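You operate a simulated robot arm through the tools that you are given. There is no shell and no other tool. Be economical: measure what you need, move in short steps, check, and stop when the job is done.

The job below is to be done with a simulated robot arm. You get a single attempt, and the scene is never put back.

TASK
Put the blue ring on the long bench top away on the island bench top. Then put the jar labelled "J4" from the island bench top in the floor of the sink. Then take the short cylinder on the island bench top and put it away on the table half by the wall bench. Then turn the wall channel dial to 6. Then put two of the sponges from the long bench top on the top of the cart. Then put one of the gas jars from the island bench top on the black tile. Then pull the rolls drawer open. Keep to this order. Set down upright: blue ring, jar, short cylinder, gas jar.

It is judged by the outcome, as a careful person would: the job done as asked, and still so three seconds after it is handed in. It fails if anything else is knocked over, pushed out of place, dropped, spilled or broken.

THE ROBOT
A 5-joint arm with a fingered hand on a trunk, on a base that drives. Base frame: it is fixed to the floor where the robot stands at the start and does not move with it; the origin is under the middle of the robot, x ahead of it, y to its left, z up; the surface under the hand at the start is at about z = 0.85. Readings come in m, rad, newtons and seconds.
With the tool pointing down near the work surface it reaches from about 0.26 to 0.56 m from the robot's upright axis, wherever it stands. Its first joint turns from -2.007 to 2.007 rad. Places, roughly: black tile [-1.75, 2.25, 0.75]; blue ring (9x9x11 cm) [0.5, -0.1, 0.9]; floor of the sink (42x26 cm) [-3.18, -6.76, 0.68]; gas jar [-1.5, 2.25, 1]; island bench top [-1.5, -1.4, 0.8]; jar [-1.75, -5, 1]; rolls drawer [-0.8, 6.2, 0.7]; short cylinder [-2.25, -4, 0.75]; sponge (10x7x4 cm) [0.5, 0.1, 0.9]; sponge (10x7x5 cm) [0.7, 0.9, 0.9]; table half by the wall bench [-1, 4.3, 0.8]; top of the cart [-3.4, 1.1, 0.8]; wall channel dial [0.7, -0.3, 1.1]. The tool tilts only in the upright plane through the base axis and itself; it spins freely about its own axis. Payload 2.9 kg.
The tool frame sits at the grasp point between the pads (the TCP): z along the fingers, y along the line on which they close. The tips reach 0.022 m beyond it. Largest opening 0.124 m; the body of the gripper starts 0.06 m behind the TCP. The gripper is a hand of 3 fingers: y runs from the thumb to the fingers, the wrist lies at [0, 0, -0.218] in the tool frame, and closing takes about 1.5 s.
Orientation is that of the tool frame in the base frame, as a unit quaternion [w, x, y, z]. With the fingers straight down and closing along the base's y, the tool's x points along the base's -x, its y along +y and its z along -z.

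THE INTERFACE
- The arm moves only by the tool step_arm. Its arguments are lists of equal length, an entry for each row: "slide": the shift along the base's x, y, z in units of 20 mm (1.0 is 20 mm), a list of three; "rotation": the turn, a rotation vector about the base's x, y, z in units of 8 degrees (1.0 is 8 degrees), a list of three; "hand": the finger opening in mm, from 0 to 124. In form: {"slide": [[x, y, z], ...], "rotation": [[rx, ry, rz], ...], "hand": [hand, ...]}. A call has 1 to 12 rows; each row shifts and turns the commanded pose from where the row before left it. A call with a number of a shift or a turn outside -1 to 1 is refused whole. A row lasts 0.2 s, in which the tool goes at most 0.05 m and 0.15 rad; a call with a longer step from one row to the next is refused whole, and so is a gripper value outside its range. A pose out of reach is approached as far as the arm can. The call stops where the force on the tool passes 40 N (or 10 N more than at its start, if that is more) or the arm is blocked; 0.2 s more then pass. Each finger travels about 0.153 m/s and halts on what it meets, pressing with about 21 N; the grip force reading is that of the motor and also rises with nothing between the fingers. The clock runs only during rows and for 0.2 s after the last one: add rows that do not move to give the fingers time. It gives the time, the measured TCP pose, the force on the tool (base axes), the opening and the grip force at its end, in the units of the frame above (readings bear some noise), with the torque about the TCP (base axes, N m) and any sound that the robot's microphone picked up.
- Cameras (640 x 400 px; columns grow to the right, rows downward): "scene" is now at [0.0244, 0.1389, 1.6996]; the picture's right is [-0.21, -0.98, 0.00], its down [-0.60, 0.13, -0.79] and it looks along [0.77, -0.17, -0.62] (base axes); focal length 291 px, centre (320, 200). "wrist" rides on the gripper at [0.064, -0.037, -0.075] in the tool frame; the picture's right is [0.50, 0.87, 0.00], its down [-0.62, 0.36, -0.70] and it looks along [-0.61, 0.35, 0.71] (tool axes); focal length 230 px, centre (320, 200). There is no depth. A picture from a camera that has moved, and an enlarged one, comes with that camera's place and axes in the base frame and with its lens. The place of the scene camera against the robot may be out by one fixed shift of up to 0.018 m in any direction.
- get_image(camera): a new picture of that camera. It takes no simulated time.
- move_column(by): slides the trunk up (or, below 0, down) by that many m; the arm and the scene camera ride with it, the base frame stays. It gives what a move gives, with no picture.
- drive_base(legs): drives the robot by 1 to 6 legs, each [ahead, left, turn to the left] in m, m and rad, along the robot's own axes; the way and the turn of a leg run together, so that a leg with both is an arc; at most 1.5 m and 3.142 rad a leg. The arm and the cameras ride along, it lands a little off, and it stops where it bumps. It gives what a move gives.
- set_grasp(shape): the hand has 3 fingers and takes this shape, open, in about a second: jaw (thumb against the fingers, like two jaws); tri (thumb and two fingers); tip (a fingertip pinch); poke (one finger out to press); point (the index stretched); flat (the hand flat); cup (the hand cupped); fist (a fist). The gripper value then closes the fingers along that shape, each until it touches; the sizes above hold for jaw. It gives what a move gives, with no picture.
- pan_tilt(pan, tilt): turns the head with the scene camera to pan (to the left, within 2.705 rad either way) and tilt (down, from -0.506 to 1.204), counted from straight ahead of the robot. It gives what a move gives.
- enlarge(camera, box): a new picture of the part [left, top, right, bottom] of that camera's present view, enlarged. It takes no simulated time.
- sign_off(): hands the job in; it is judged then, once.

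Go step by step. Nothing tells you exact positions but the pictures and the camera data: compare them with the known pose of the tool, close in by small moves and look again before you grip or let go. The budget is 207 turns and 184 pictures, counting those below and the enlarged ones. Unless the task says otherwise, let go and move clear before handing in, and close with one line.

The tools are called after "Request:" as name(argument=value, ...) on one line, values as JSON. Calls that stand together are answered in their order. step_arm: Moves the arm, as the interface text tells. Its arguments: {"type":"object","properties":{"slide":{"type":"array"},"rotation":{"type":"array"},"hand":{"type":"array"}},"required":["slide","rotation","hand"]} The other tools are called the same way: move_column (by) slides the trunk up or down; set_grasp (shape) gives the hand a shape; drive_base (legs) drives the base; pan_tilt (pan, tilt) turns the head that bears the scene camera; get_image (camera) takes a picture; enlarge (camera, box) takes an enlarged picture of a part of a camera's view; sign_off () hands the job in.

At the start:

```text
time: 0.0
tool_pos: [0.3846, -0.0172, 1.4215]
orientation: [-0.001, 0.0, 1.0, 0.0]
wrist_force: [0.8, -0.3, 1.0]
ft_torque: [-0.02, 0.02, 0.03]
grip_width: 0.1239
grip_force: 0.1
shape: jaw
trunk travel left (down, up): [-0.793, 0.197]
robot x, y, heading: [0.002, -0.0027, 0.003]
head pan, tilt: [-0.216, 0.665]
```

scene: 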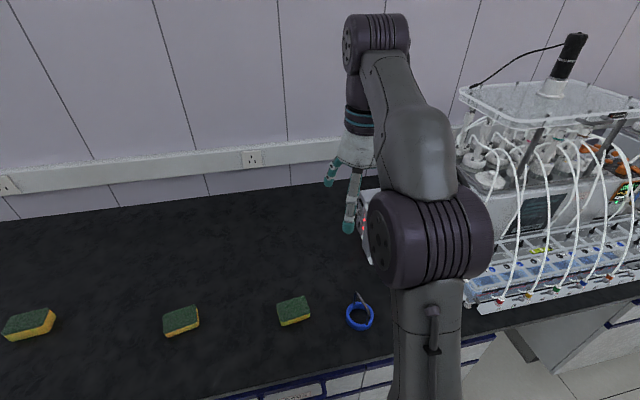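
wrist: 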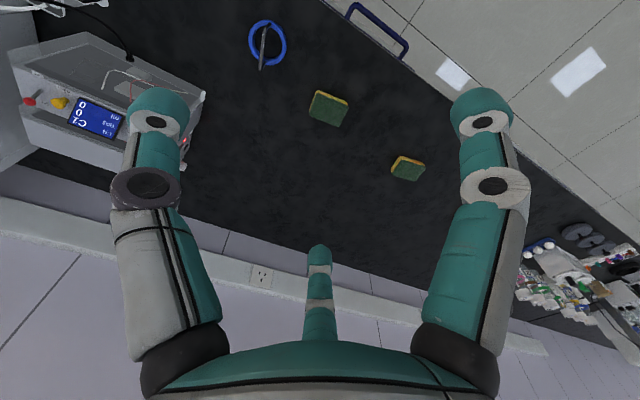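

The blue ring seems to lie near (0.48, -0.09) on the bench, with something sticking up from it. I'll look closer before gripping.

Request:
enlarge(camera="scene", box=[250, 260, 410, 360])

Request:
enlarge(camera="wrist", box=[210, 0, 370, 100])

```text
4.00 times, centred on (330, 310) of scene
camera zoom: at [0.0244, 0.1389, 1.6996], right [-0.21, -0.98, 0.0], down [-0.6, 0.13, -0.79], along [0.77, -0.17, -0.62], focal length 1166 px, centre (280, -240)
```

zoom: 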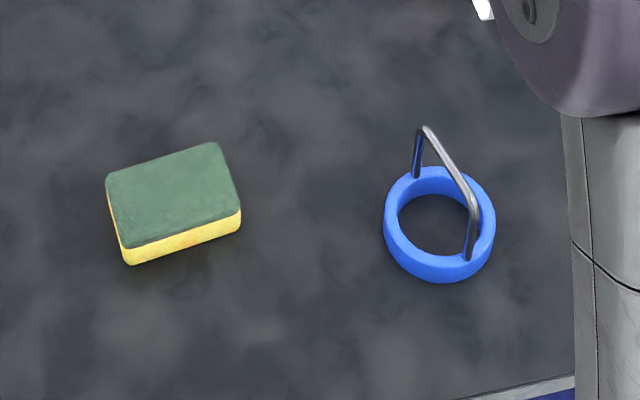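

```text
4.00 times, centred on (290, 50) of wrist
camera zoom: at [0.3206, -0.0542, 1.4961], right [-0.5, 0.87, 0.0], down [0.62, 0.36, 0.7], along [0.61, 0.35, -0.71], focal length 920 px, centre (440, 800)
```

zoom: 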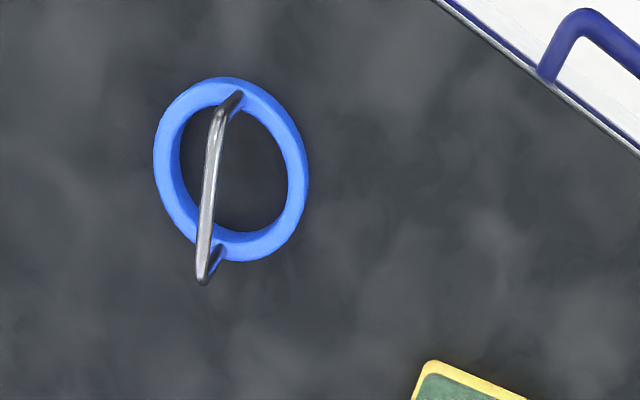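

The ring is a weight with a bail handle running nearly along x (about 13° off); from the wrist view its centre is about (0.477, -0.10). I'll move above it, align to straddle the bail, and look again.

Request:
step_arm(slide=[[0.92, -0.85, -1], [0.92, -0.85, -1], [0.92, -0.85, -1], [0.92, -0.85, -1], [0.92, -0.85, -1], [0, 0, 0]], rotation=[[0, 0, 0.34], [0, 0, 0.34], [0, 0, 0.34], [0, 0, 0.34], [0, 0, 0.34], [0, 0, 0]], hand=[124, 124, 124, 124, 124, 124])

Request:
move_column(by=-0.25)

Request:
get_image(camera="wrist")

Request:
get_image(camera="scene")

```text
time: 1.4
tool_pos: [0.4753, -0.1003, 1.3224]
orientation: [0.0, -0.119, 0.993, 0.0]
wrist_force: [-1.0, -0.2, 0.8]
ft_torque: [0.01, 0.01, 0.02]
grip_width: 0.1239
grip_force: 0.0
shape: jaw
trunk travel left (down, up): [-0.793, 0.197]
robot x, y, heading: [-0.0007, 0.003, 0.001]
head pan, tilt: [-0.216, 0.665]
```

```text
time: 4.0
tool_pos: [0.4768, -0.1009, 1.0732]
orientation: [0.0, -0.119, 0.993, 0.0]
wrist_force: [-0.2, -0.3, 0.0]
ft_torque: [-0.01, 0.01, 0.05]
grip_width: 0.1242
grip_force: 0.1
shape: jaw
trunk travel left (down, up): [-0.543, 0.447]
robot x, y, heading: [-0.0001, -0.0021, 0.001]
head pan, tilt: [-0.216, 0.665]
```

```text
179 pictures are left
camera wrist: at [0.4233, -0.1521, 1.1466], right [-0.69, 0.72, 0.0], down [0.52, 0.49, 0.7], along [0.51, 0.48, -0.71], focal length 230 px, centre (320, 200)
```

wrist: 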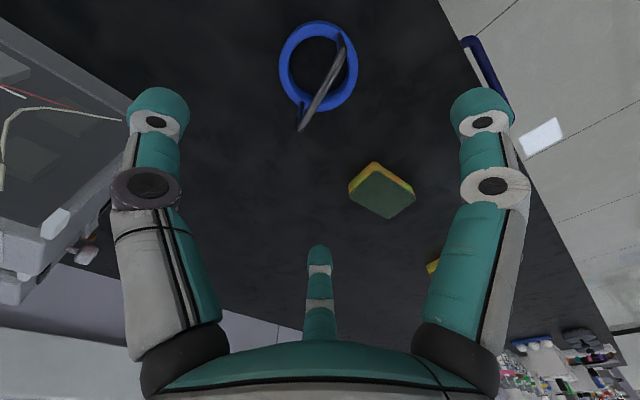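

```text
178 pictures are left
camera scene: at [0.0244, 0.1389, 1.4496], right [-0.21, -0.98, 0.0], down [-0.6, 0.13, -0.79], along [0.77, -0.17, -0.62], focal length 291 px, centre (320, 200)
```

scene: 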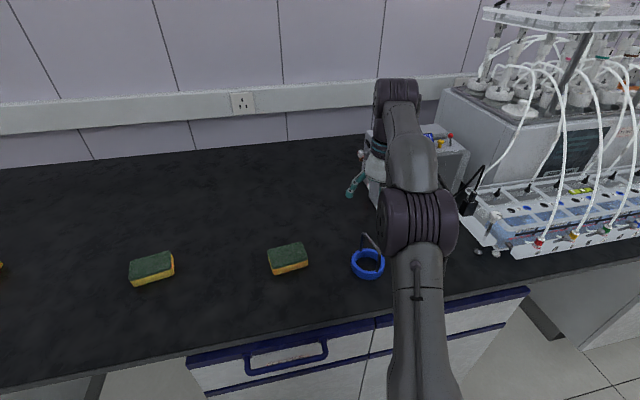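

The wrist view puts the bail centre at about (0.474, -0.107), yaw about 15°. I'll descend to straddle it and check before closing.

Request:
step_arm(slide=[[-0.1, -0.25, -1], [0, 0, -1], [0, 0, -1], [0, 0, -1], [0, 0, -1], [0, 0, -0.8], [0, 0, 0]], rotation=[[0, 0, 0.2], [0, 0, 0], [0, 0, 0], [0, 0, 0], [0, 0, 0], [0, 0, 0], [0, 0, 0]], hand=[124, 124, 124, 124, 124, 124, 124])

Request:
get_image(camera="wrist")

Request:
get_image(camera="scene")

```text
time: 5.6
tool_pos: [0.4739, -0.1053, 0.9569]
orientation: [0.0, -0.133, 0.991, 0.001]
wrist_force: [-1.2, -0.7, -0.1]
ft_torque: [0.02, -0.02, -0.03]
grip_width: 0.1239
grip_force: 0.0
shape: jaw
trunk travel left (down, up): [-0.543, 0.447]
robot x, y, heading: [0.001, 0.0021, 0.0]
head pan, tilt: [-0.216, 0.665]
```

```text
177 pictures are left
camera wrist: at [0.4214, -0.1585, 1.0314], right [-0.71, 0.7, 0.0], down [0.5, 0.51, 0.7], along [0.49, 0.5, -0.71], focal length 230 px, centre (320, 200)
```

wrist: 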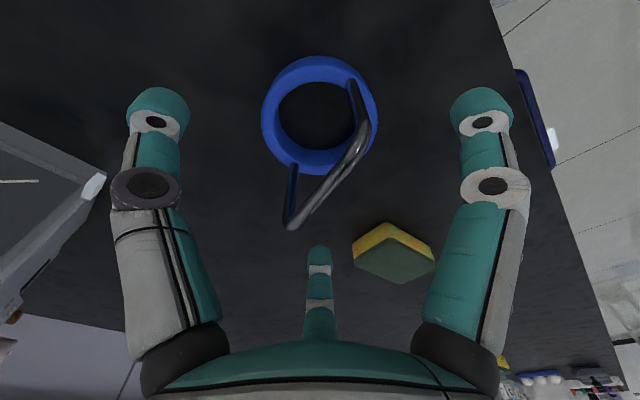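

```text
176 pictures are left
camera scene: at [0.0244, 0.1389, 1.4496], right [-0.21, -0.98, 0.0], down [-0.6, 0.13, -0.79], along [0.77, -0.17, -0.62], focal length 291 px, centre (320, 200)
```

scene: 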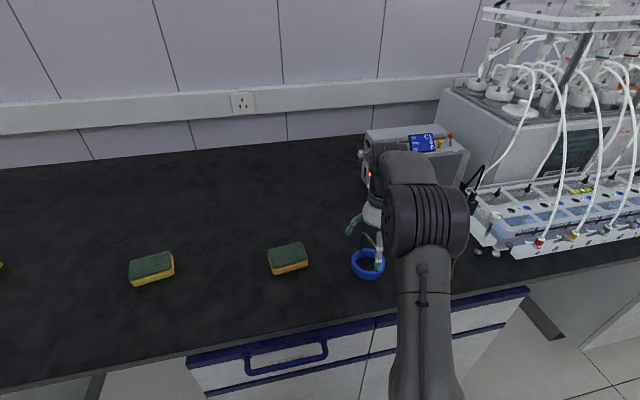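

The fingers straddle the bail. I'll lower about 27 mm and close.

Request:
step_arm(slide=[[0, 0, -0.7], [0, 0, -0.7], [0, 0, 0], [0, 0, 0], [0, 0, 0], [0, 0, 0], [0, 0, 0], [0, 0, 0], [0, 0, 0], [0, 0, 0], [0, 0, 0]], rotation=[[0, 0, 0], [0, 0, 0], [0, 0, 0], [0, 0, 0], [0, 0, 0], [0, 0, 0], [0, 0, 0], [0, 0, 0], [0, 0, 0], [0, 0, 0], [0, 0, 0]], hand=[124, 124, 100, 80, 60, 40, 20, 0, 0, 0, 0])

Request:
get_image(camera="wrist")

```text
time: 8.0
tool_pos: [0.4744, -0.1048, 0.9289]
orientation: [0.0, -0.132, 0.991, 0.0]
wrist_force: [0.8, 1.2, -0.3]
ft_torque: [-0.03, 0.07, 0.02]
grip_width: 0.0001
grip_force: 20.8
shape: jaw
trunk travel left (down, up): [-0.543, 0.447]
robot x, y, heading: [0.0001, 0.0002, 0.002]
head pan, tilt: [-0.216, 0.665]
```

```text
175 pictures are left
camera wrist: at [0.4225, -0.1582, 1.003], right [-0.71, 0.7, 0.0], down [0.5, 0.51, 0.7], along [0.49, 0.5, -0.71], focal length 230 px, centre (320, 200)
```

wrist: 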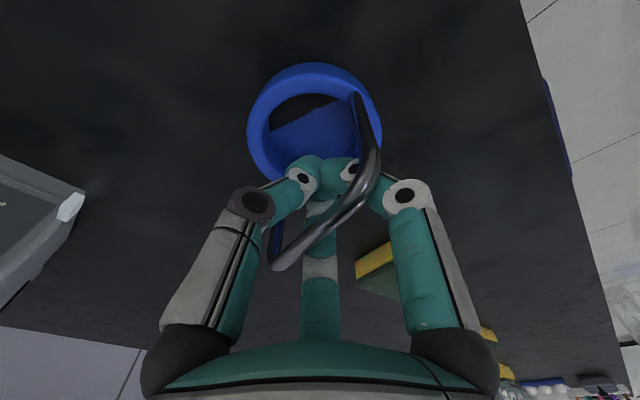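

The fingers report fully closed, so I need to see whether the bail is between them.

Request:
enlarge(camera="wrist", box=[200, 50, 440, 300])

Request:
enlarge(camera="scene", box=[310, 180, 430, 300])

```text
1.60 times, centred on (320, 175) of wrist
camera zoom: at [0.4225, -0.1582, 1.003], right [-0.71, 0.7, 0.0], down [0.5, 0.51, 0.7], along [0.49, 0.5, -0.71], focal length 368 px, centre (320, 240)
```

zoom: 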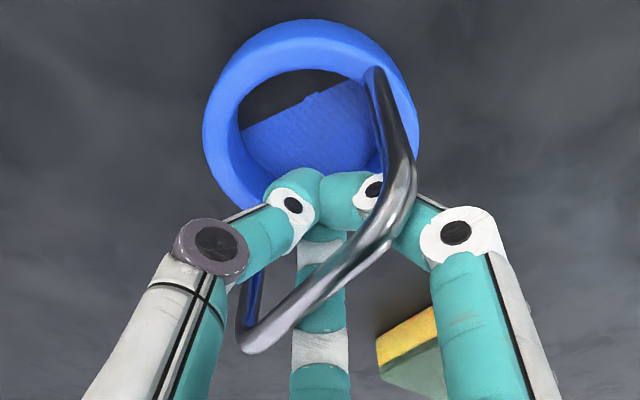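

```text
3.33 times, centred on (370, 240) of scene
camera zoom: at [0.0246, 0.1392, 1.4496], right [-0.21, -0.98, 0.0], down [-0.6, 0.13, -0.79], along [0.77, -0.17, -0.62], focal length 971 px, centre (153, 67)
```

zoom: 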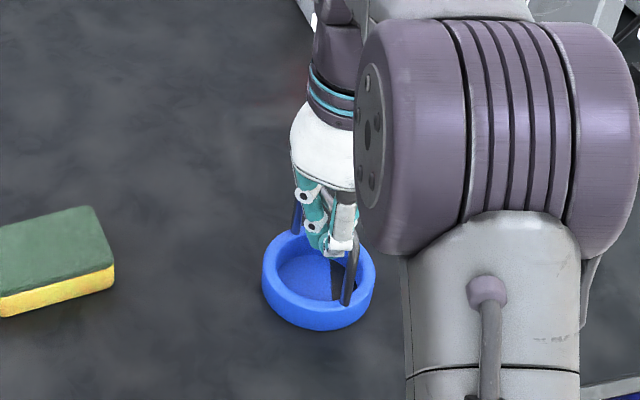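

The bail sits inside the claw just above the fingertip pads. I'll open slightly, rise about 18 mm and close again so that the pads clamp the bar itself.

Request:
step_arm(slide=[[0, 0, 0], [0, 0, 0], [0, 0, 0], [0, 0, 0.5], [0, 0, 0.4], [0, 0, 0], [0, 0, 0], [0, 0, 0], [0, 0, 0], [0, 0, 0]], rotation=[[0, 0, 0], [0, 0, 0], [0, 0, 0], [0, 0, 0], [0, 0, 0], [0, 0, 0], [0, 0, 0], [0, 0, 0], [0, 0, 0], [0, 0, 0]], hand=[30, 60, 60, 60, 60, 30, 0, 0, 0, 0])

Request:
enlarge(camera="wrist", box=[200, 50, 440, 300])

```text
time: 10.2
tool_pos: [0.4726, -0.1063, 0.9475]
orientation: [0.0, -0.133, 0.991, 0.0]
wrist_force: [0.2, 0.7, 0.6]
ft_torque: [0.02, 0.02, 0.03]
grip_width: 0.0002
grip_force: 21.1
shape: jaw
trunk travel left (down, up): [-0.543, 0.447]
robot x, y, heading: [0.0034, 0.0015, -0.001]
head pan, tilt: [-0.216, 0.665]
```

```text
1.60 times, centred on (320, 175) of wrist
camera zoom: at [0.4219, -0.1587, 1.021], right [-0.71, 0.7, 0.0], down [0.5, 0.51, 0.7], along [0.49, 0.5, -0.71], focal length 368 px, centre (320, 240)
```

zoom: 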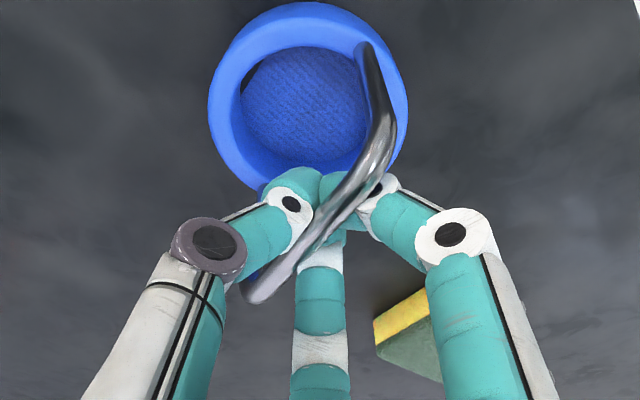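

The bail (z≈0.94) is caged above the closed fingertips. I'll lift slowly and see whether it comes along.

Request:
step_arm(slide=[[0, 0, 0.4], [0, 0, 0.4], [0, 0, 0.5], [0, 0, 0.7], [0, 0, 0.7], [0, 0, 0.7], [0, 0, 0]], rotation=[[0, 0, 0], [0, 0, 0], [0, 0, 0], [0, 0, 0], [0, 0, 0], [0, 0, 0], [0, 0, 0]], hand=[0, 0, 0, 0, 0, 0, 0])

Request:
get_image(camera="wrist")

Request:
get_image(camera="scene")

```text
time: 11.8
tool_pos: [0.4735, -0.1072, 1.0139]
orientation: [0.0, -0.132, 0.991, 0.0]
wrist_force: [0.1, -0.3, -3.5]
ft_torque: [0.0, 0.03, 0.01]
grip_width: 0.0001
grip_force: 20.9
shape: jaw
trunk travel left (down, up): [-0.543, 0.447]
robot x, y, heading: [-0.0004, 0.0011, -0.002]
head pan, tilt: [-0.216, 0.665]
```

```text
171 pictures are left
camera wrist: at [0.423, -0.1591, 1.0887], right [-0.71, 0.7, 0.0], down [0.5, 0.51, 0.7], along [0.49, 0.5, -0.71], focal length 230 px, centre (320, 200)
```

wrist: 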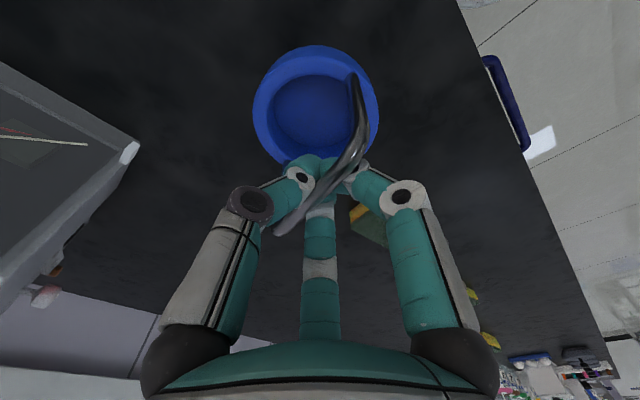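

```text
170 pictures are left
camera scene: at [0.025, 0.1387, 1.4496], right [-0.21, -0.98, 0.0], down [-0.6, 0.13, -0.79], along [0.77, -0.17, -0.62], focal length 291 px, centre (320, 200)
```

scene: 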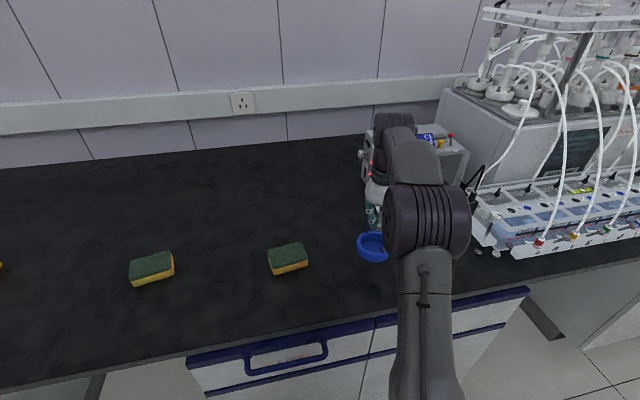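

The ring is lifted and hanging (−3.5 N). I'll raise the trunk and look around for the island bench and free floor.

Request:
move_column(by=0.2)

Request:
pan_tilt(pan=-2.4, tilt=0.45)

Request:
get_image(camera="scene")

Request:
pan_tilt(pan=2.6, tilt=0.45)

Request:
get_image(camera="scene")

```text
time: 13.9
tool_pos: [0.4742, -0.1076, 1.2141]
orientation: [0.0, -0.132, 0.991, 0.001]
wrist_force: [0.7, 0.1, -3.8]
ft_torque: [0.01, -0.01, 0.02]
grip_width: 0.0002
grip_force: 21.4
shape: jaw
trunk travel left (down, up): [-0.743, 0.247]
robot x, y, heading: [-0.0022, -0.0002, -0.001]
head pan, tilt: [-0.216, 0.665]
```

```text
time: 16.0
tool_pos: [0.4734, -0.1053, 1.2136]
orientation: [0.0, -0.133, 0.991, 0.0]
wrist_force: [0.7, -0.4, -3.5]
ft_torque: [-0.01, 0.0, -0.01]
grip_width: 0.0
grip_force: 20.9
shape: jaw
trunk travel left (down, up): [-0.743, 0.247]
robot x, y, heading: [0.0026, 0.0005, 0.001]
head pan, tilt: [-2.4, 0.45]
```

```text
169 pictures are left
camera scene: at [-0.1269, 0.0951, 1.6688], right [-0.68, 0.74, 0.0], down [0.32, 0.29, -0.9], along [-0.66, -0.61, -0.43], focal length 291 px, centre (320, 200)
```

scene: 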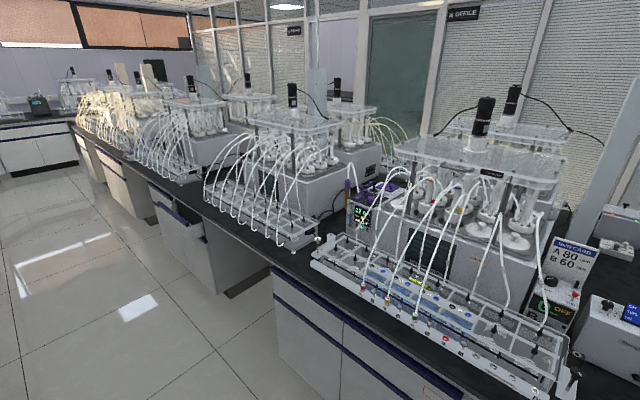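

```text
time: 19.9
tool_pos: [0.4724, -0.1072, 1.2138]
orientation: [0.0, -0.133, 0.991, 0.0]
wrist_force: [1.1, 0.4, -4.4]
ft_torque: [0.0, -0.01, 0.02]
grip_width: 0.0
grip_force: 20.7
shape: jaw
trunk travel left (down, up): [-0.743, 0.247]
robot x, y, heading: [-0.0039, 0.0012, 0.001]
head pan, tilt: [2.601, 0.45]
```

```text
168 pictures are left
camera scene: at [-0.138, 0.2047, 1.6688], right [0.52, 0.86, 0.0], down [0.37, -0.22, -0.9], along [-0.77, 0.46, -0.43], focal length 291 px, centre (320, 200)
```

scene: 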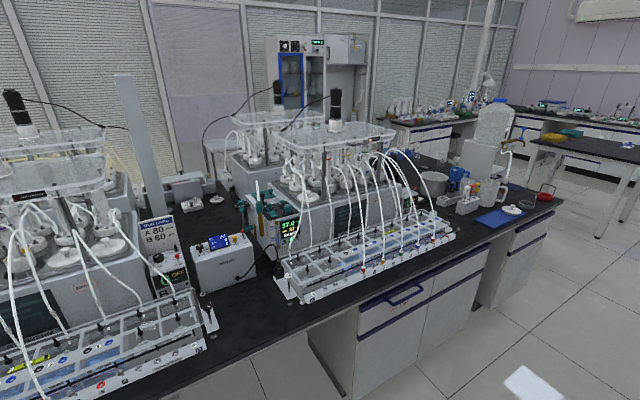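

The island runs along y with its near edge at x≈-0.78, and there is a clear gap near (-0.95, 0.35) between trays. I'll back into the aisle, turn around to face it and look.

Request:
drive_base(legs=[[-0.22, 0, 0], [0, 0, 1.57], [0, 0, 1.57], [0, -0.33, 0]])

Request:
pan_tilt(pan=0.2, tilt=0.6)

Request:
get_image(camera="scene")

Request:
get_image(camera="wrist")

```text
time: 31.1
tool_pos: [-0.7053, 0.4227, 1.2131]
orientation: [0.0, 0.99, 0.142, 0.0]
wrist_force: [-0.4, -0.6, -3.0]
ft_torque: [-0.02, -0.03, 0.01]
grip_width: 0.0001
grip_force: 21.2
shape: jaw
trunk travel left (down, up): [-0.743, 0.247]
robot x, y, heading: [-0.2305, 0.329, -3.121]
head pan, tilt: [2.601, 0.45]
```

```text
time: 33.3
tool_pos: [-0.7059, 0.4226, 1.2132]
orientation: [0.0, 0.99, 0.143, 0.0]
wrist_force: [0.0, 0.4, -3.3]
ft_torque: [-0.04, -0.03, 0.02]
grip_width: 0.0
grip_force: 21.0
shape: jaw
trunk travel left (down, up): [-0.743, 0.247]
robot x, y, heading: [-0.2294, 0.3278, -3.124]
head pan, tilt: [0.201, 0.6]
```

```text
167 pictures are left
camera scene: at [-0.2518, 0.1761, 1.6552], right [-0.22, 0.98, 0.0], down [0.55, 0.12, -0.82], along [-0.8, -0.18, -0.57], focal length 291 px, centre (320, 200)
```

scene: 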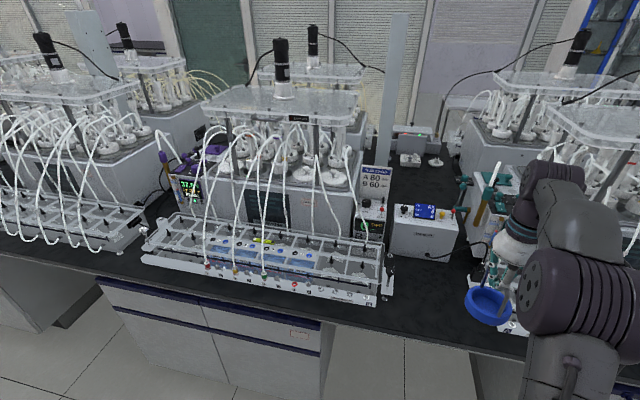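

```text
166 pictures are left
camera wrist: at [-0.6525, 0.4763, 1.2886], right [0.72, -0.69, 0.0], down [-0.49, -0.52, 0.7], along [-0.48, -0.51, -0.71], focal length 230 px, centre (320, 200)
```

wrist: 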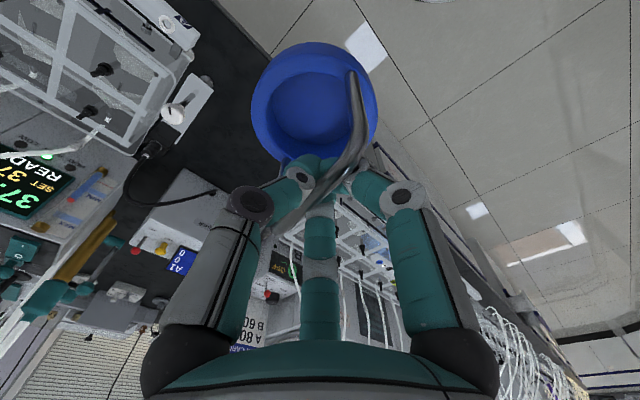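

The gap spans about y 0.30–0.56, x −0.81 to −1.06. I'll drive 0.2 m closer and look again from there.

Request:
drive_base(legs=[[0.2, 0, 0]])

Request:
pan_tilt(pan=-0.1, tilt=0.8)

Request:
get_image(camera="scene")

Request:
get_image(camera="wrist")

```text
time: 34.9
tool_pos: [-0.9025, 0.4162, 1.2135]
orientation: [0.0, 0.99, 0.144, 0.0]
wrist_force: [-0.5, -0.7, -4.0]
ft_torque: [0.02, 0.0, -0.02]
grip_width: 0.0001
grip_force: 20.7
shape: jaw
trunk travel left (down, up): [-0.743, 0.247]
robot x, y, heading: [-0.4285, 0.3196, -3.121]
head pan, tilt: [0.201, 0.6]
```

```text
time: 35.7
tool_pos: [-0.902, 0.4153, 1.2137]
orientation: [-0.001, 0.99, 0.144, 0.0]
wrist_force: [0.0, -0.7, -3.4]
ft_torque: [-0.02, -0.02, 0.03]
grip_width: 0.0
grip_force: 20.8
shape: jaw
trunk travel left (down, up): [-0.743, 0.247]
robot x, y, heading: [-0.4261, 0.3208, -3.119]
head pan, tilt: [-0.099, 0.799]
```

```text
165 pictures are left
camera scene: at [-0.4436, 0.1972, 1.6384], right [0.07, 1.0, 0.0], down [0.71, -0.05, -0.7], along [-0.7, 0.05, -0.72], focal length 291 px, centre (320, 200)
```

scene: 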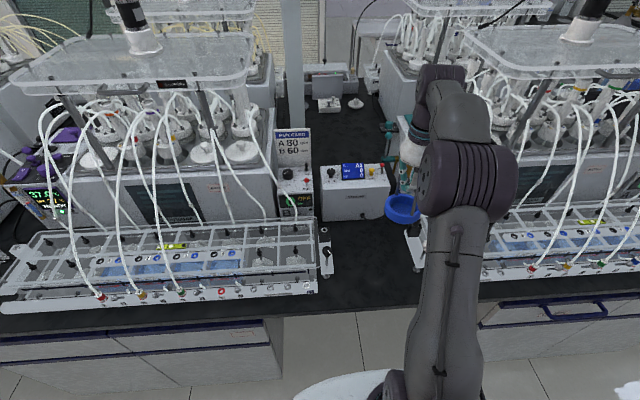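

```text
164 pictures are left
camera wrist: at [-0.851, 0.4704, 1.2887], right [0.73, -0.69, 0.0], down [-0.49, -0.52, 0.7], along [-0.48, -0.51, -0.71], focal length 230 px, centre (320, 200)
```

wrist: 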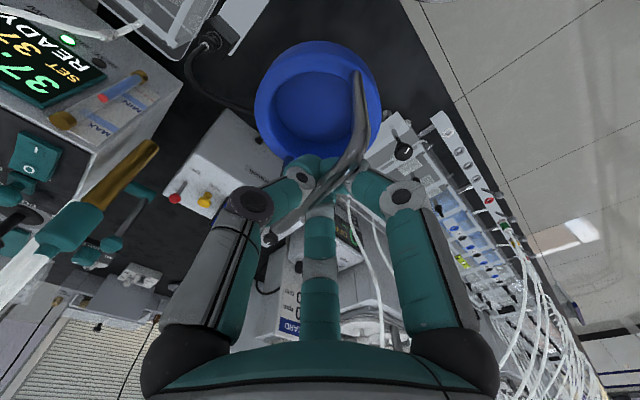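

The gap centre is about (-0.95, 0.41). I'll shift over it and lower by trunk, then look.

Request:
step_arm(slide=[[-0.8, -0.15, 0], [-0.8, -0.15, 0], [-0.7, 0, 0], [0, 0, 0]], rotation=[[0, 0, 0], [0, 0, 0], [0, 0, 0], [0, 0, 0]], hand=[0, 0, 0, 0])

Request:
move_column(by=-0.19)

Request:
get_image(camera="wrist")

Request:
get_image(camera="scene")

```text
time: 36.7
tool_pos: [-0.9484, 0.4104, 1.2145]
orientation: [0.0, 0.989, 0.145, 0.001]
wrist_force: [1.4, 0.0, -3.0]
ft_torque: [-0.01, -0.01, 0.02]
grip_width: 0.0
grip_force: 20.7
shape: jaw
trunk travel left (down, up): [-0.743, 0.247]
robot x, y, heading: [-0.4285, 0.325, -3.118]
head pan, tilt: [-0.099, 0.799]
```

```text
time: 38.8
tool_pos: [-0.9484, 0.4119, 1.0237]
orientation: [0.0, 0.989, 0.145, 0.0]
wrist_force: [-1.0, -0.3, -3.0]
ft_torque: [-0.01, -0.03, -0.01]
grip_width: 0.0002
grip_force: 20.7
shape: jaw
trunk travel left (down, up): [-0.553, 0.437]
robot x, y, heading: [-0.4285, 0.3198, -3.116]
head pan, tilt: [-0.099, 0.799]
```

```text
163 pictures are left
camera wrist: at [-0.8972, 0.4644, 1.0983], right [0.73, -0.69, 0.0], down [-0.49, -0.52, 0.7], along [-0.48, -0.51, -0.71], focal length 230 px, centre (320, 200)
```

wrist: 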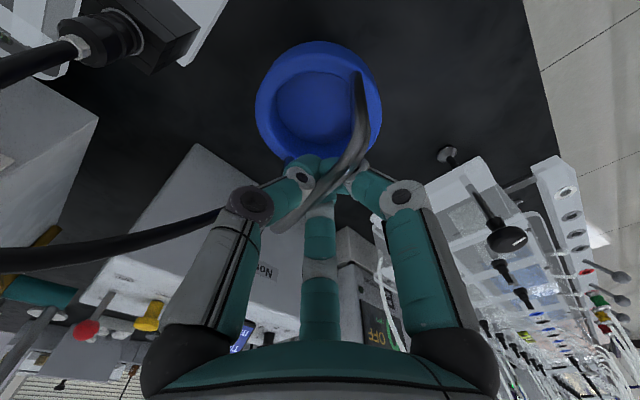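

```text
162 pictures are left
camera scene: at [-0.4439, 0.1972, 1.4484], right [0.07, 1.0, 0.0], down [0.72, -0.05, -0.7], along [-0.69, 0.05, -0.72], focal length 291 px, centre (320, 200)
```

scene: 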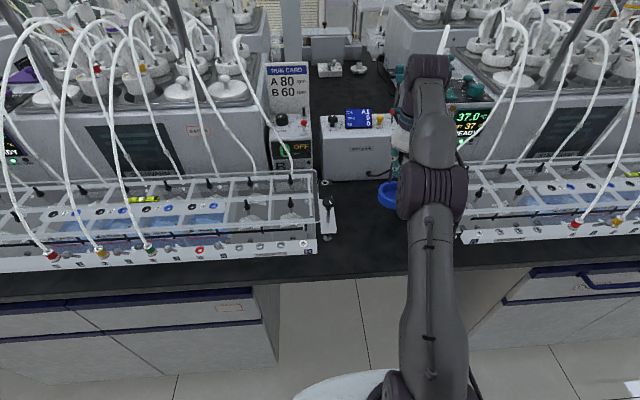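

Bench below the ring is clear. I'll lower in small steps until the weight comes off.

Request:
step_arm(slide=[[0, 0, -0.7], [0, 0, -0.7], [0, 0, -0.7], [0, 0, -0.3], [0, 0, 0]], rotation=[[0, 0, 0], [0, 0, 0], [0, 0, 0], [0, 0, 0], [0, 0, 0]], hand=[0, 0, 0, 0, 0])

Request:
get_image(camera="wrist")

```text
time: 40.0
tool_pos: [-0.948, 0.4113, 0.9751]
orientation: [0.0, 0.99, 0.144, 0.0]
wrist_force: [0.7, 0.4, -3.3]
ft_torque: [-0.02, -0.02, 0.04]
grip_width: 0.0
grip_force: 20.9
shape: jaw
trunk travel left (down, up): [-0.553, 0.437]
robot x, y, heading: [-0.4249, 0.3213, -3.113]
head pan, tilt: [-0.099, 0.799]
```

```text
161 pictures are left
camera wrist: at [-0.8971, 0.4646, 1.0505], right [0.73, -0.69, 0.0], down [-0.49, -0.52, 0.7], along [-0.48, -0.51, -0.71], focal length 230 px, centre (320, 200)
```

wrist: 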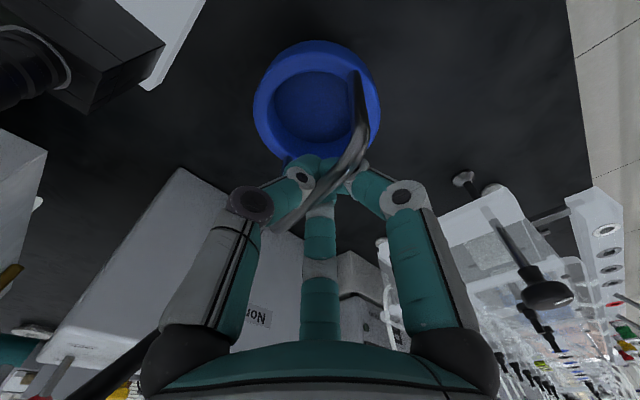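

Request:
step_arm(slide=[[0, 0, -0.3], [0, 0, -0.3], [0, 0, 0]], rotation=[[0, 0, 0], [0, 0, 0], [0, 0, 0]], hand=[0, 0, 0])

Request:
step_arm(slide=[[0, 0, -0.25], [0, 0, 0]], rotation=[[0, 0, 0], [0, 0, 0]], hand=[0, 0])

Request:
step_arm(slide=[[0, 0, -0.25], [0, 0, 0]], rotation=[[0, 0, 0], [0, 0, 0]], hand=[0, 0])

```text
time: 40.8
tool_pos: [-0.9495, 0.4112, 0.9643]
orientation: [0.0, 0.989, 0.145, 0.0]
wrist_force: [-0.7, -0.5, -3.3]
ft_torque: [-0.04, 0.01, -0.02]
grip_width: 0.0
grip_force: 21.4
shape: jaw
trunk travel left (down, up): [-0.553, 0.437]
robot x, y, heading: [-0.4256, 0.3215, -3.12]
head pan, tilt: [-0.099, 0.799]
```

```text
time: 41.4
tool_pos: [-0.9486, 0.4114, 0.9596]
orientation: [0.001, 0.99, 0.144, 0.0]
wrist_force: [0.4, 1.2, -3.6]
ft_torque: [-0.02, 0.0, -0.02]
grip_width: 0.0002
grip_force: 20.7
shape: jaw
trunk travel left (down, up): [-0.553, 0.437]
robot x, y, heading: [-0.4256, 0.323, -3.117]
head pan, tilt: [-0.099, 0.799]
```

```text
time: 42.0
tool_pos: [-0.9486, 0.4107, 0.954]
orientation: [0.0, 0.989, 0.145, 0.0]
wrist_force: [-0.6, 0.3, -3.6]
ft_torque: [-0.01, -0.01, -0.01]
grip_width: 0.0
grip_force: 20.9
shape: jaw
trunk travel left (down, up): [-0.553, 0.437]
robot x, y, heading: [-0.426, 0.3196, -3.12]
head pan, tilt: [-0.099, 0.799]
```

Still hanging; continuing down gently.

Request:
step_arm(slide=[[0, 0, -0.25], [0, 0, 0]], rotation=[[0, 0, 0], [0, 0, 0]], hand=[0, 0])

Request:
step_arm(slide=[[0, 0, -0.25], [0, 0, 0]], rotation=[[0, 0, 0], [0, 0, 0]], hand=[0, 0])

Request:
step_arm(slide=[[0, 0, -0.25], [0, 0, 0]], rotation=[[0, 0, 0], [0, 0, 0]], hand=[0, 0])

Request:
get_image(camera="wrist")

```text
time: 42.6
tool_pos: [-0.9484, 0.4108, 0.9489]
orientation: [0.0, 0.99, 0.144, 0.0]
wrist_force: [0.4, -0.2, -1.5]
ft_torque: [-0.01, 0.01, 0.01]
grip_width: 0.0001
grip_force: 20.8
shape: jaw
trunk travel left (down, up): [-0.553, 0.437]
robot x, y, heading: [-0.4274, 0.321, -3.117]
head pan, tilt: [-0.099, 0.799]
```

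```text
time: 43.2
tool_pos: [-0.9481, 0.4103, 0.9443]
orientation: [0.0, 0.99, 0.144, 0.0]
wrist_force: [-0.2, -1.3, 1.6]
ft_torque: [0.01, 0.02, 0.0]
grip_width: 0.0
grip_force: 20.8
shape: jaw
trunk travel left (down, up): [-0.553, 0.437]
robot x, y, heading: [-0.4276, 0.3176, -3.122]
head pan, tilt: [-0.099, 0.799]
```

```text
time: 43.8
tool_pos: [-0.948, 0.412, 0.9402]
orientation: [0.0, 0.99, 0.144, 0.0]
wrist_force: [0.3, -0.2, 0.0]
ft_torque: [-0.02, -0.02, -0.04]
grip_width: 0.0
grip_force: 21.3
shape: jaw
trunk travel left (down, up): [-0.553, 0.437]
robot x, y, heading: [-0.429, 0.3207, -3.117]
head pan, tilt: [-0.099, 0.799]
```

```text
160 pictures are left
camera wrist: at [-0.8967, 0.4653, 1.0138], right [0.73, -0.69, 0.0], down [-0.49, -0.52, 0.7], along [-0.48, -0.51, -0.71], focal length 230 px, centre (320, 200)
```

wrist: 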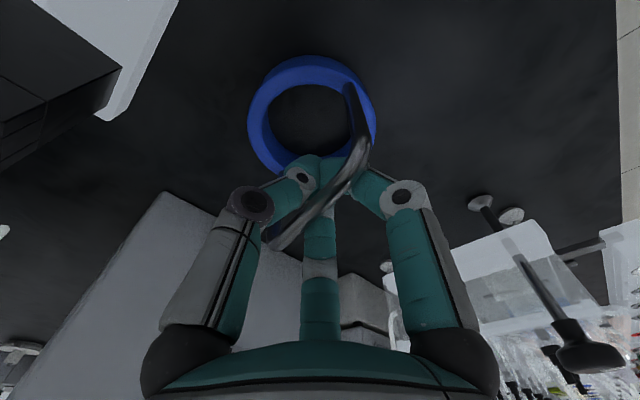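

The ring rests on the bench. I'll open and rise straight up.

Request:
step_arm(slide=[[0, 0, 0], [0, 0, 0], [0, 0, 0], [0, 0, 0], [0, 0, 0], [0, 0, 0], [0, 0, 0.5], [0, 0, 1], [0, 0, 1], [0, 0, 1], [0, 0, 1], [0, 0, 1]], rotation=[[0, 0, 0], [0, 0, 0], [0, 0, 0], [0, 0, 0], [0, 0, 0], [0, 0, 0], [0, 0, 0], [0, 0, 0], [0, 0, 0], [0, 0, 0], [0, 0, 0], [0, 0, 0]], hand=[30, 60, 90, 115, 115, 115, 115, 115, 115, 115, 115, 115])

Request:
move_column(by=0.2)

Request:
get_image(camera="wrist")

Request:
get_image(camera="scene")

```text
time: 46.4
tool_pos: [-0.9431, 0.4085, 1.0354]
orientation: [0.001, 0.99, 0.144, 0.0]
wrist_force: [0.3, 0.4, 0.1]
ft_torque: [0.0, -0.01, 0.06]
grip_width: 0.1149
grip_force: 0.1
shape: jaw
out of reach, approached as far as the arm can: row 12
trunk travel left (down, up): [-0.553, 0.437]
robot x, y, heading: [-0.4307, 0.3213, -3.115]
head pan, tilt: [-0.099, 0.799]
```

```text
time: 48.5
tool_pos: [-0.9428, 0.4106, 1.2355]
orientation: [0.001, 0.99, 0.144, 0.0]
wrist_force: [0.7, 0.6, 0.3]
ft_torque: [-0.01, 0.01, 0.03]
grip_width: 0.1149
grip_force: 0.0
shape: jaw
trunk travel left (down, up): [-0.753, 0.237]
robot x, y, heading: [-0.4265, 0.3221, -3.117]
head pan, tilt: [-0.099, 0.799]
```

```text
159 pictures are left
camera wrist: at [-0.891, 0.4637, 1.3098], right [0.73, -0.69, 0.0], down [-0.49, -0.52, 0.7], along [-0.48, -0.51, -0.71], focal length 230 px, centre (320, 200)
```

wrist: 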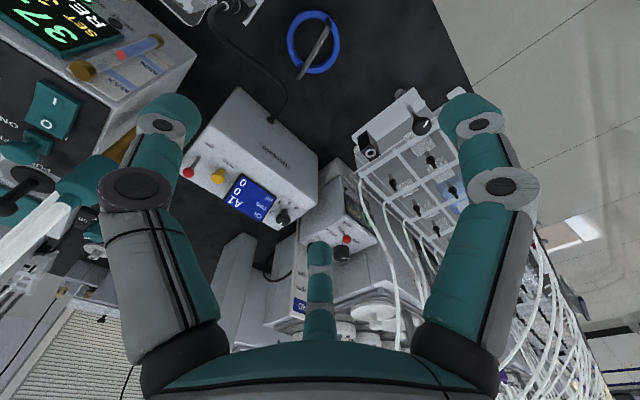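

```text
158 pictures are left
camera scene: at [-0.4435, 0.1971, 1.6483], right [0.07, 1.0, 0.0], down [0.71, -0.05, -0.7], along [-0.7, 0.05, -0.72], focal length 291 px, centre (320, 200)
```

scene: 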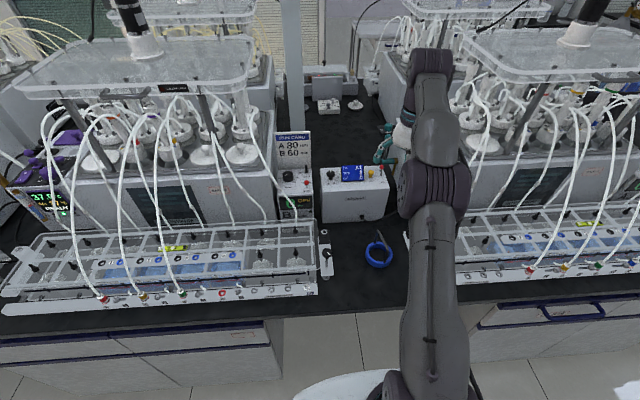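

The ring stands on the island. Next, jar J4 near (-1.75, -5): I'll back out, turn to face along the aisle (-y) and look.

Request:
drive_base(legs=[[-0.22, 0, 0], [0, 0, 1.55]])

Request:
pan_tilt(pan=0.0, tilt=0.3)

Request:
get_image(camera="scene")

```text
time: 54.0
tool_pos: [-0.3014, -0.1884, 1.2347]
orientation: [0.001, 0.6, 0.8, -0.001]
wrist_force: [0.9, -0.4, -1.0]
ft_torque: [0.0, -0.03, -0.04]
grip_width: 0.1147
grip_force: 0.1
shape: jaw
trunk travel left (down, up): [-0.753, 0.237]
robot x, y, heading: [-0.2086, 0.3262, -1.549]
head pan, tilt: [-0.099, 0.799]
```

```text
time: 54.9
tool_pos: [-0.3024, -0.1889, 1.2364]
orientation: [-0.001, 0.601, 0.8, 0.0]
wrist_force: [-1.3, 0.5, -0.7]
ft_torque: [0.03, -0.01, -0.02]
grip_width: 0.115
grip_force: 0.0
shape: jaw
trunk travel left (down, up): [-0.753, 0.237]
robot x, y, heading: [-0.2076, 0.3274, -1.554]
head pan, tilt: [0.0, 0.3]
```

```text
157 pictures are left
camera scene: at [-0.0638, 0.3087, 1.6926], right [-1.0, -0.02, 0.0], down [0.0, 0.3, -0.95], along [0.02, -0.95, -0.3], focal length 291 px, centre (320, 200)
```

scene: 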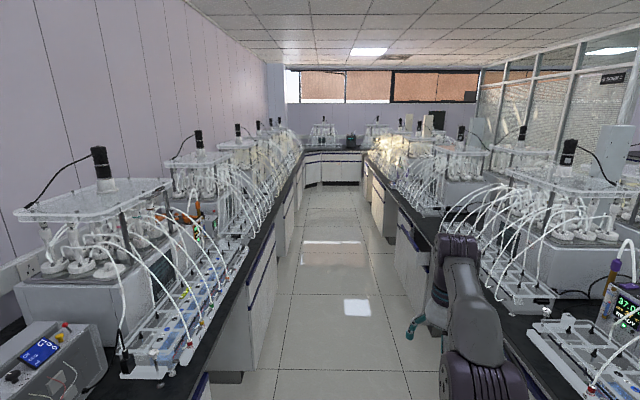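

The aisle ahead is clear. I'll drive down it and look.

Request:
drive_base(legs=[[1.5, -0.03, 0], [1.5, -0.03, 0], [0.7, -0.02, 0]])

Request:
pan_tilt(pan=-0.5, tilt=0.3)

Request:
get_image(camera="scene")

Request:
pan_tilt(pan=-1.4, tilt=0.45)

Request:
get_image(camera="scene")

```text
refused: leg 1 is longer than a leg can be; nothing moved
```

```text
time: 55.9
tool_pos: [-0.3014, -0.1884, 1.2348]
orientation: [0.0, 0.601, 0.799, 0.0]
wrist_force: [0.0, -0.2, -0.1]
ft_torque: [0.01, -0.03, -0.02]
grip_width: 0.1148
grip_force: 0.0
shape: jaw
trunk travel left (down, up): [-0.753, 0.237]
robot x, y, heading: [-0.2086, 0.3271, -1.553]
head pan, tilt: [-0.499, 0.3]
```

```text
156 pictures are left
camera scene: at [-0.1085, 0.3193, 1.6927], right [-0.89, 0.46, 0.0], down [0.14, 0.26, -0.96], along [-0.44, -0.85, -0.3], focal length 291 px, centre (320, 200)
```

scene: 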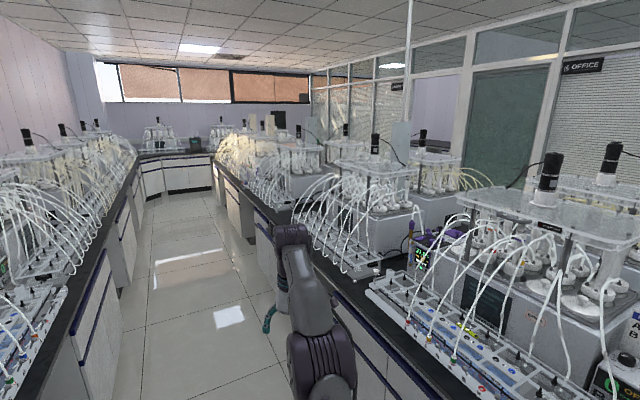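

```text
time: 57.1
tool_pos: [-0.3025, -0.1883, 1.2352]
orientation: [0.0, 0.601, 0.799, 0.0]
wrist_force: [-0.8, 0.4, -0.5]
ft_torque: [-0.01, 0.0, 0.0]
grip_width: 0.1146
grip_force: 0.0
shape: jaw
trunk travel left (down, up): [-0.753, 0.237]
robot x, y, heading: [-0.2082, 0.3282, -1.555]
head pan, tilt: [-1.4, 0.45]
```

```text
155 pictures are left
camera scene: at [-0.1556, 0.3848, 1.6788], right [-0.19, 0.98, 0.0], down [0.43, 0.08, -0.9], along [-0.88, -0.17, -0.44], focal length 291 px, centre (320, 200)
```

scene: 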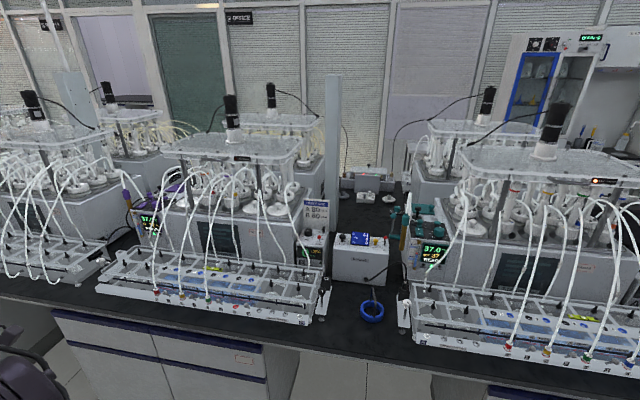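

The leg was a hair too long; I'll shorten the legs.

Request:
drive_base(legs=[[1.45, -0.03, 0], [1.45, -0.03, 0], [0.8, -0.02, 0]])

Request:
pan_tilt(pan=-0.4, tilt=0.3)

Request:
get_image(camera="scene")

Request:
pan_tilt(pan=-1.2, tilt=0.35)

Request:
get_image(camera="scene")

```text
time: 74.8
tool_pos: [-0.3506, -3.8563, 1.2365]
orientation: [0.0, 0.604, 0.797, -0.001]
wrist_force: [0.7, 0.2, 0.0]
ft_torque: [0.03, -0.01, -0.02]
grip_width: 0.1148
grip_force: 0.0
shape: jaw
trunk travel left (down, up): [-0.753, 0.237]
robot x, y, heading: [-0.2507, -3.3409, -1.563]
head pan, tilt: [-1.4, 0.45]
```

```text
time: 76.1
tool_pos: [-0.3492, -3.854, 1.235]
orientation: [0.001, 0.605, 0.796, -0.001]
wrist_force: [-0.1, 0.3, -0.6]
ft_torque: [0.03, -0.06, 0.0]
grip_width: 0.115
grip_force: 0.1
shape: jaw
trunk travel left (down, up): [-0.753, 0.237]
robot x, y, heading: [-0.2483, -3.3388, -1.566]
head pan, tilt: [-0.4, 0.3]
```

```text
154 pictures are left
camera scene: at [-0.1438, -3.3531, 1.6927], right [-0.92, 0.38, 0.0], down [0.11, 0.27, -0.96], along [-0.37, -0.88, -0.3], focal length 291 px, centre (320, 200)
```

scene: 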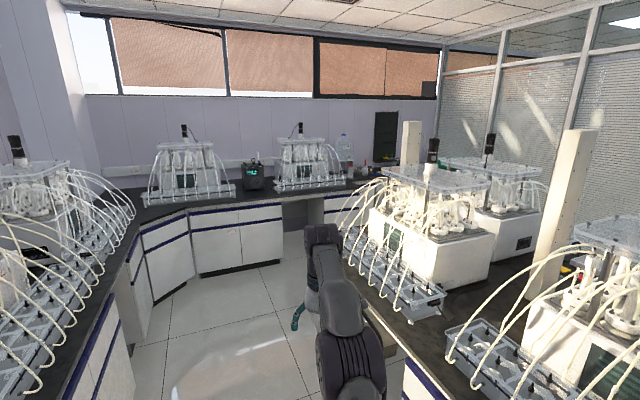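

```text
time: 77.2
tool_pos: [-0.3508, -3.8553, 1.2358]
orientation: [0.0, 0.604, 0.797, 0.001]
wrist_force: [-0.7, -0.5, -0.9]
ft_torque: [0.02, -0.01, 0.01]
grip_width: 0.1148
grip_force: 0.1
shape: jaw
trunk travel left (down, up): [-0.753, 0.237]
robot x, y, heading: [-0.2513, -3.3385, -1.563]
head pan, tilt: [-1.201, 0.351]
```

```text
153 pictures are left
camera scene: at [-0.1946, -3.3013, 1.688], right [-0.37, 0.93, 0.0], down [0.32, 0.13, -0.94], along [-0.87, -0.35, -0.34], focal length 291 px, centre (320, 200)
```

scene: 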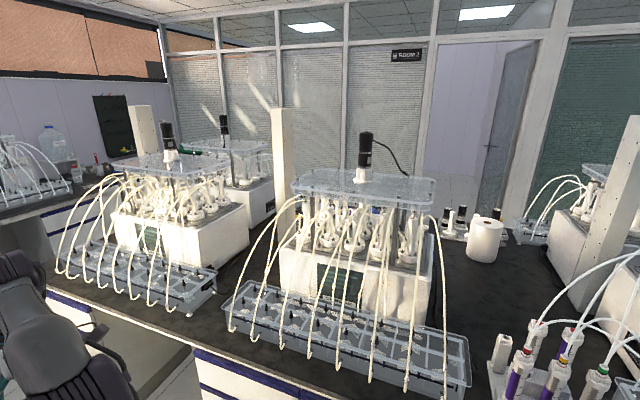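

No jars visible yet here except at the back of the island. I'll go on towards the island's end and look across it.

Request:
drive_base(legs=[[1.2, -0.02, 0]])

Request:
pan_tilt(pan=-0.6, tilt=0.4)

Request:
get_image(camera="scene")

Request:
pan_tilt(pan=-1.5, tilt=0.4)

Request:
get_image(camera="scene")

```text
time: 83.3
tool_pos: [-0.3681, -5.0642, 1.2352]
orientation: [-0.001, 0.607, 0.795, 0.0]
wrist_force: [-0.2, -0.6, 0.1]
ft_torque: [-0.01, 0.02, -0.02]
grip_width: 0.1147
grip_force: 0.1
shape: jaw
trunk travel left (down, up): [-0.753, 0.237]
robot x, y, heading: [-0.2686, -4.5473, -1.571]
head pan, tilt: [-1.201, 0.351]
```

```text
time: 84.3
tool_pos: [-0.3669, -5.0638, 1.2347]
orientation: [0.0, 0.606, 0.795, 0.0]
wrist_force: [1.2, -0.4, 0.8]
ft_torque: [0.03, -0.01, 0.0]
grip_width: 0.1149
grip_force: 0.0
shape: jaw
trunk travel left (down, up): [-0.753, 0.237]
robot x, y, heading: [-0.2665, -4.5498, -1.57]
head pan, tilt: [-0.6, 0.4]
```

```text
152 pictures are left
camera scene: at [-0.1749, -4.5539, 1.6834], right [-0.83, 0.56, 0.0], down [0.22, 0.32, -0.92], along [-0.52, -0.76, -0.39], focal length 291 px, centre (320, 200)
```

scene: 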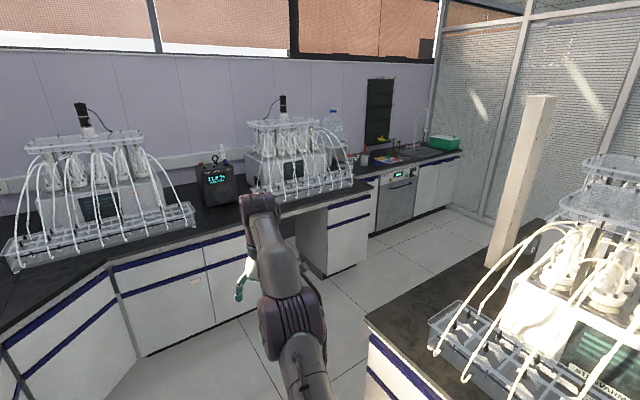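

```text
time: 85.5
tool_pos: [-0.3676, -5.0638, 1.2355]
orientation: [0.0, 0.607, 0.795, 0.0]
wrist_force: [-0.4, 0.7, 1.1]
ft_torque: [-0.01, -0.01, 0.02]
grip_width: 0.1148
grip_force: 0.1
shape: jaw
trunk travel left (down, up): [-0.753, 0.237]
robot x, y, heading: [-0.2705, -4.5503, -1.571]
head pan, tilt: [-1.499, 0.4]
```

```text
151 pictures are left
camera scene: at [-0.2149, -4.4843, 1.6834], right [-0.07, 1.0, 0.0], down [0.39, 0.03, -0.92], along [-0.92, -0.07, -0.39], focal length 291 px, centre (320, 200)
```

scene: 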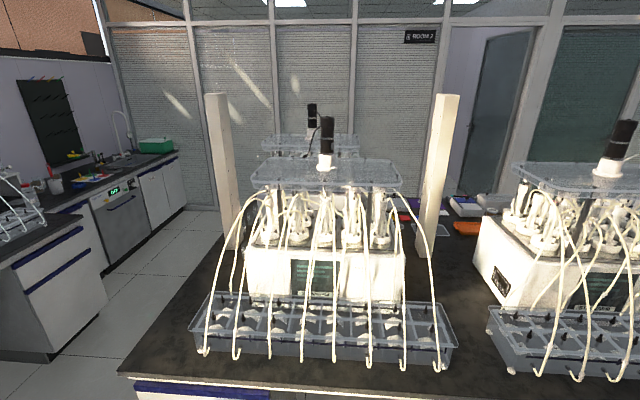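

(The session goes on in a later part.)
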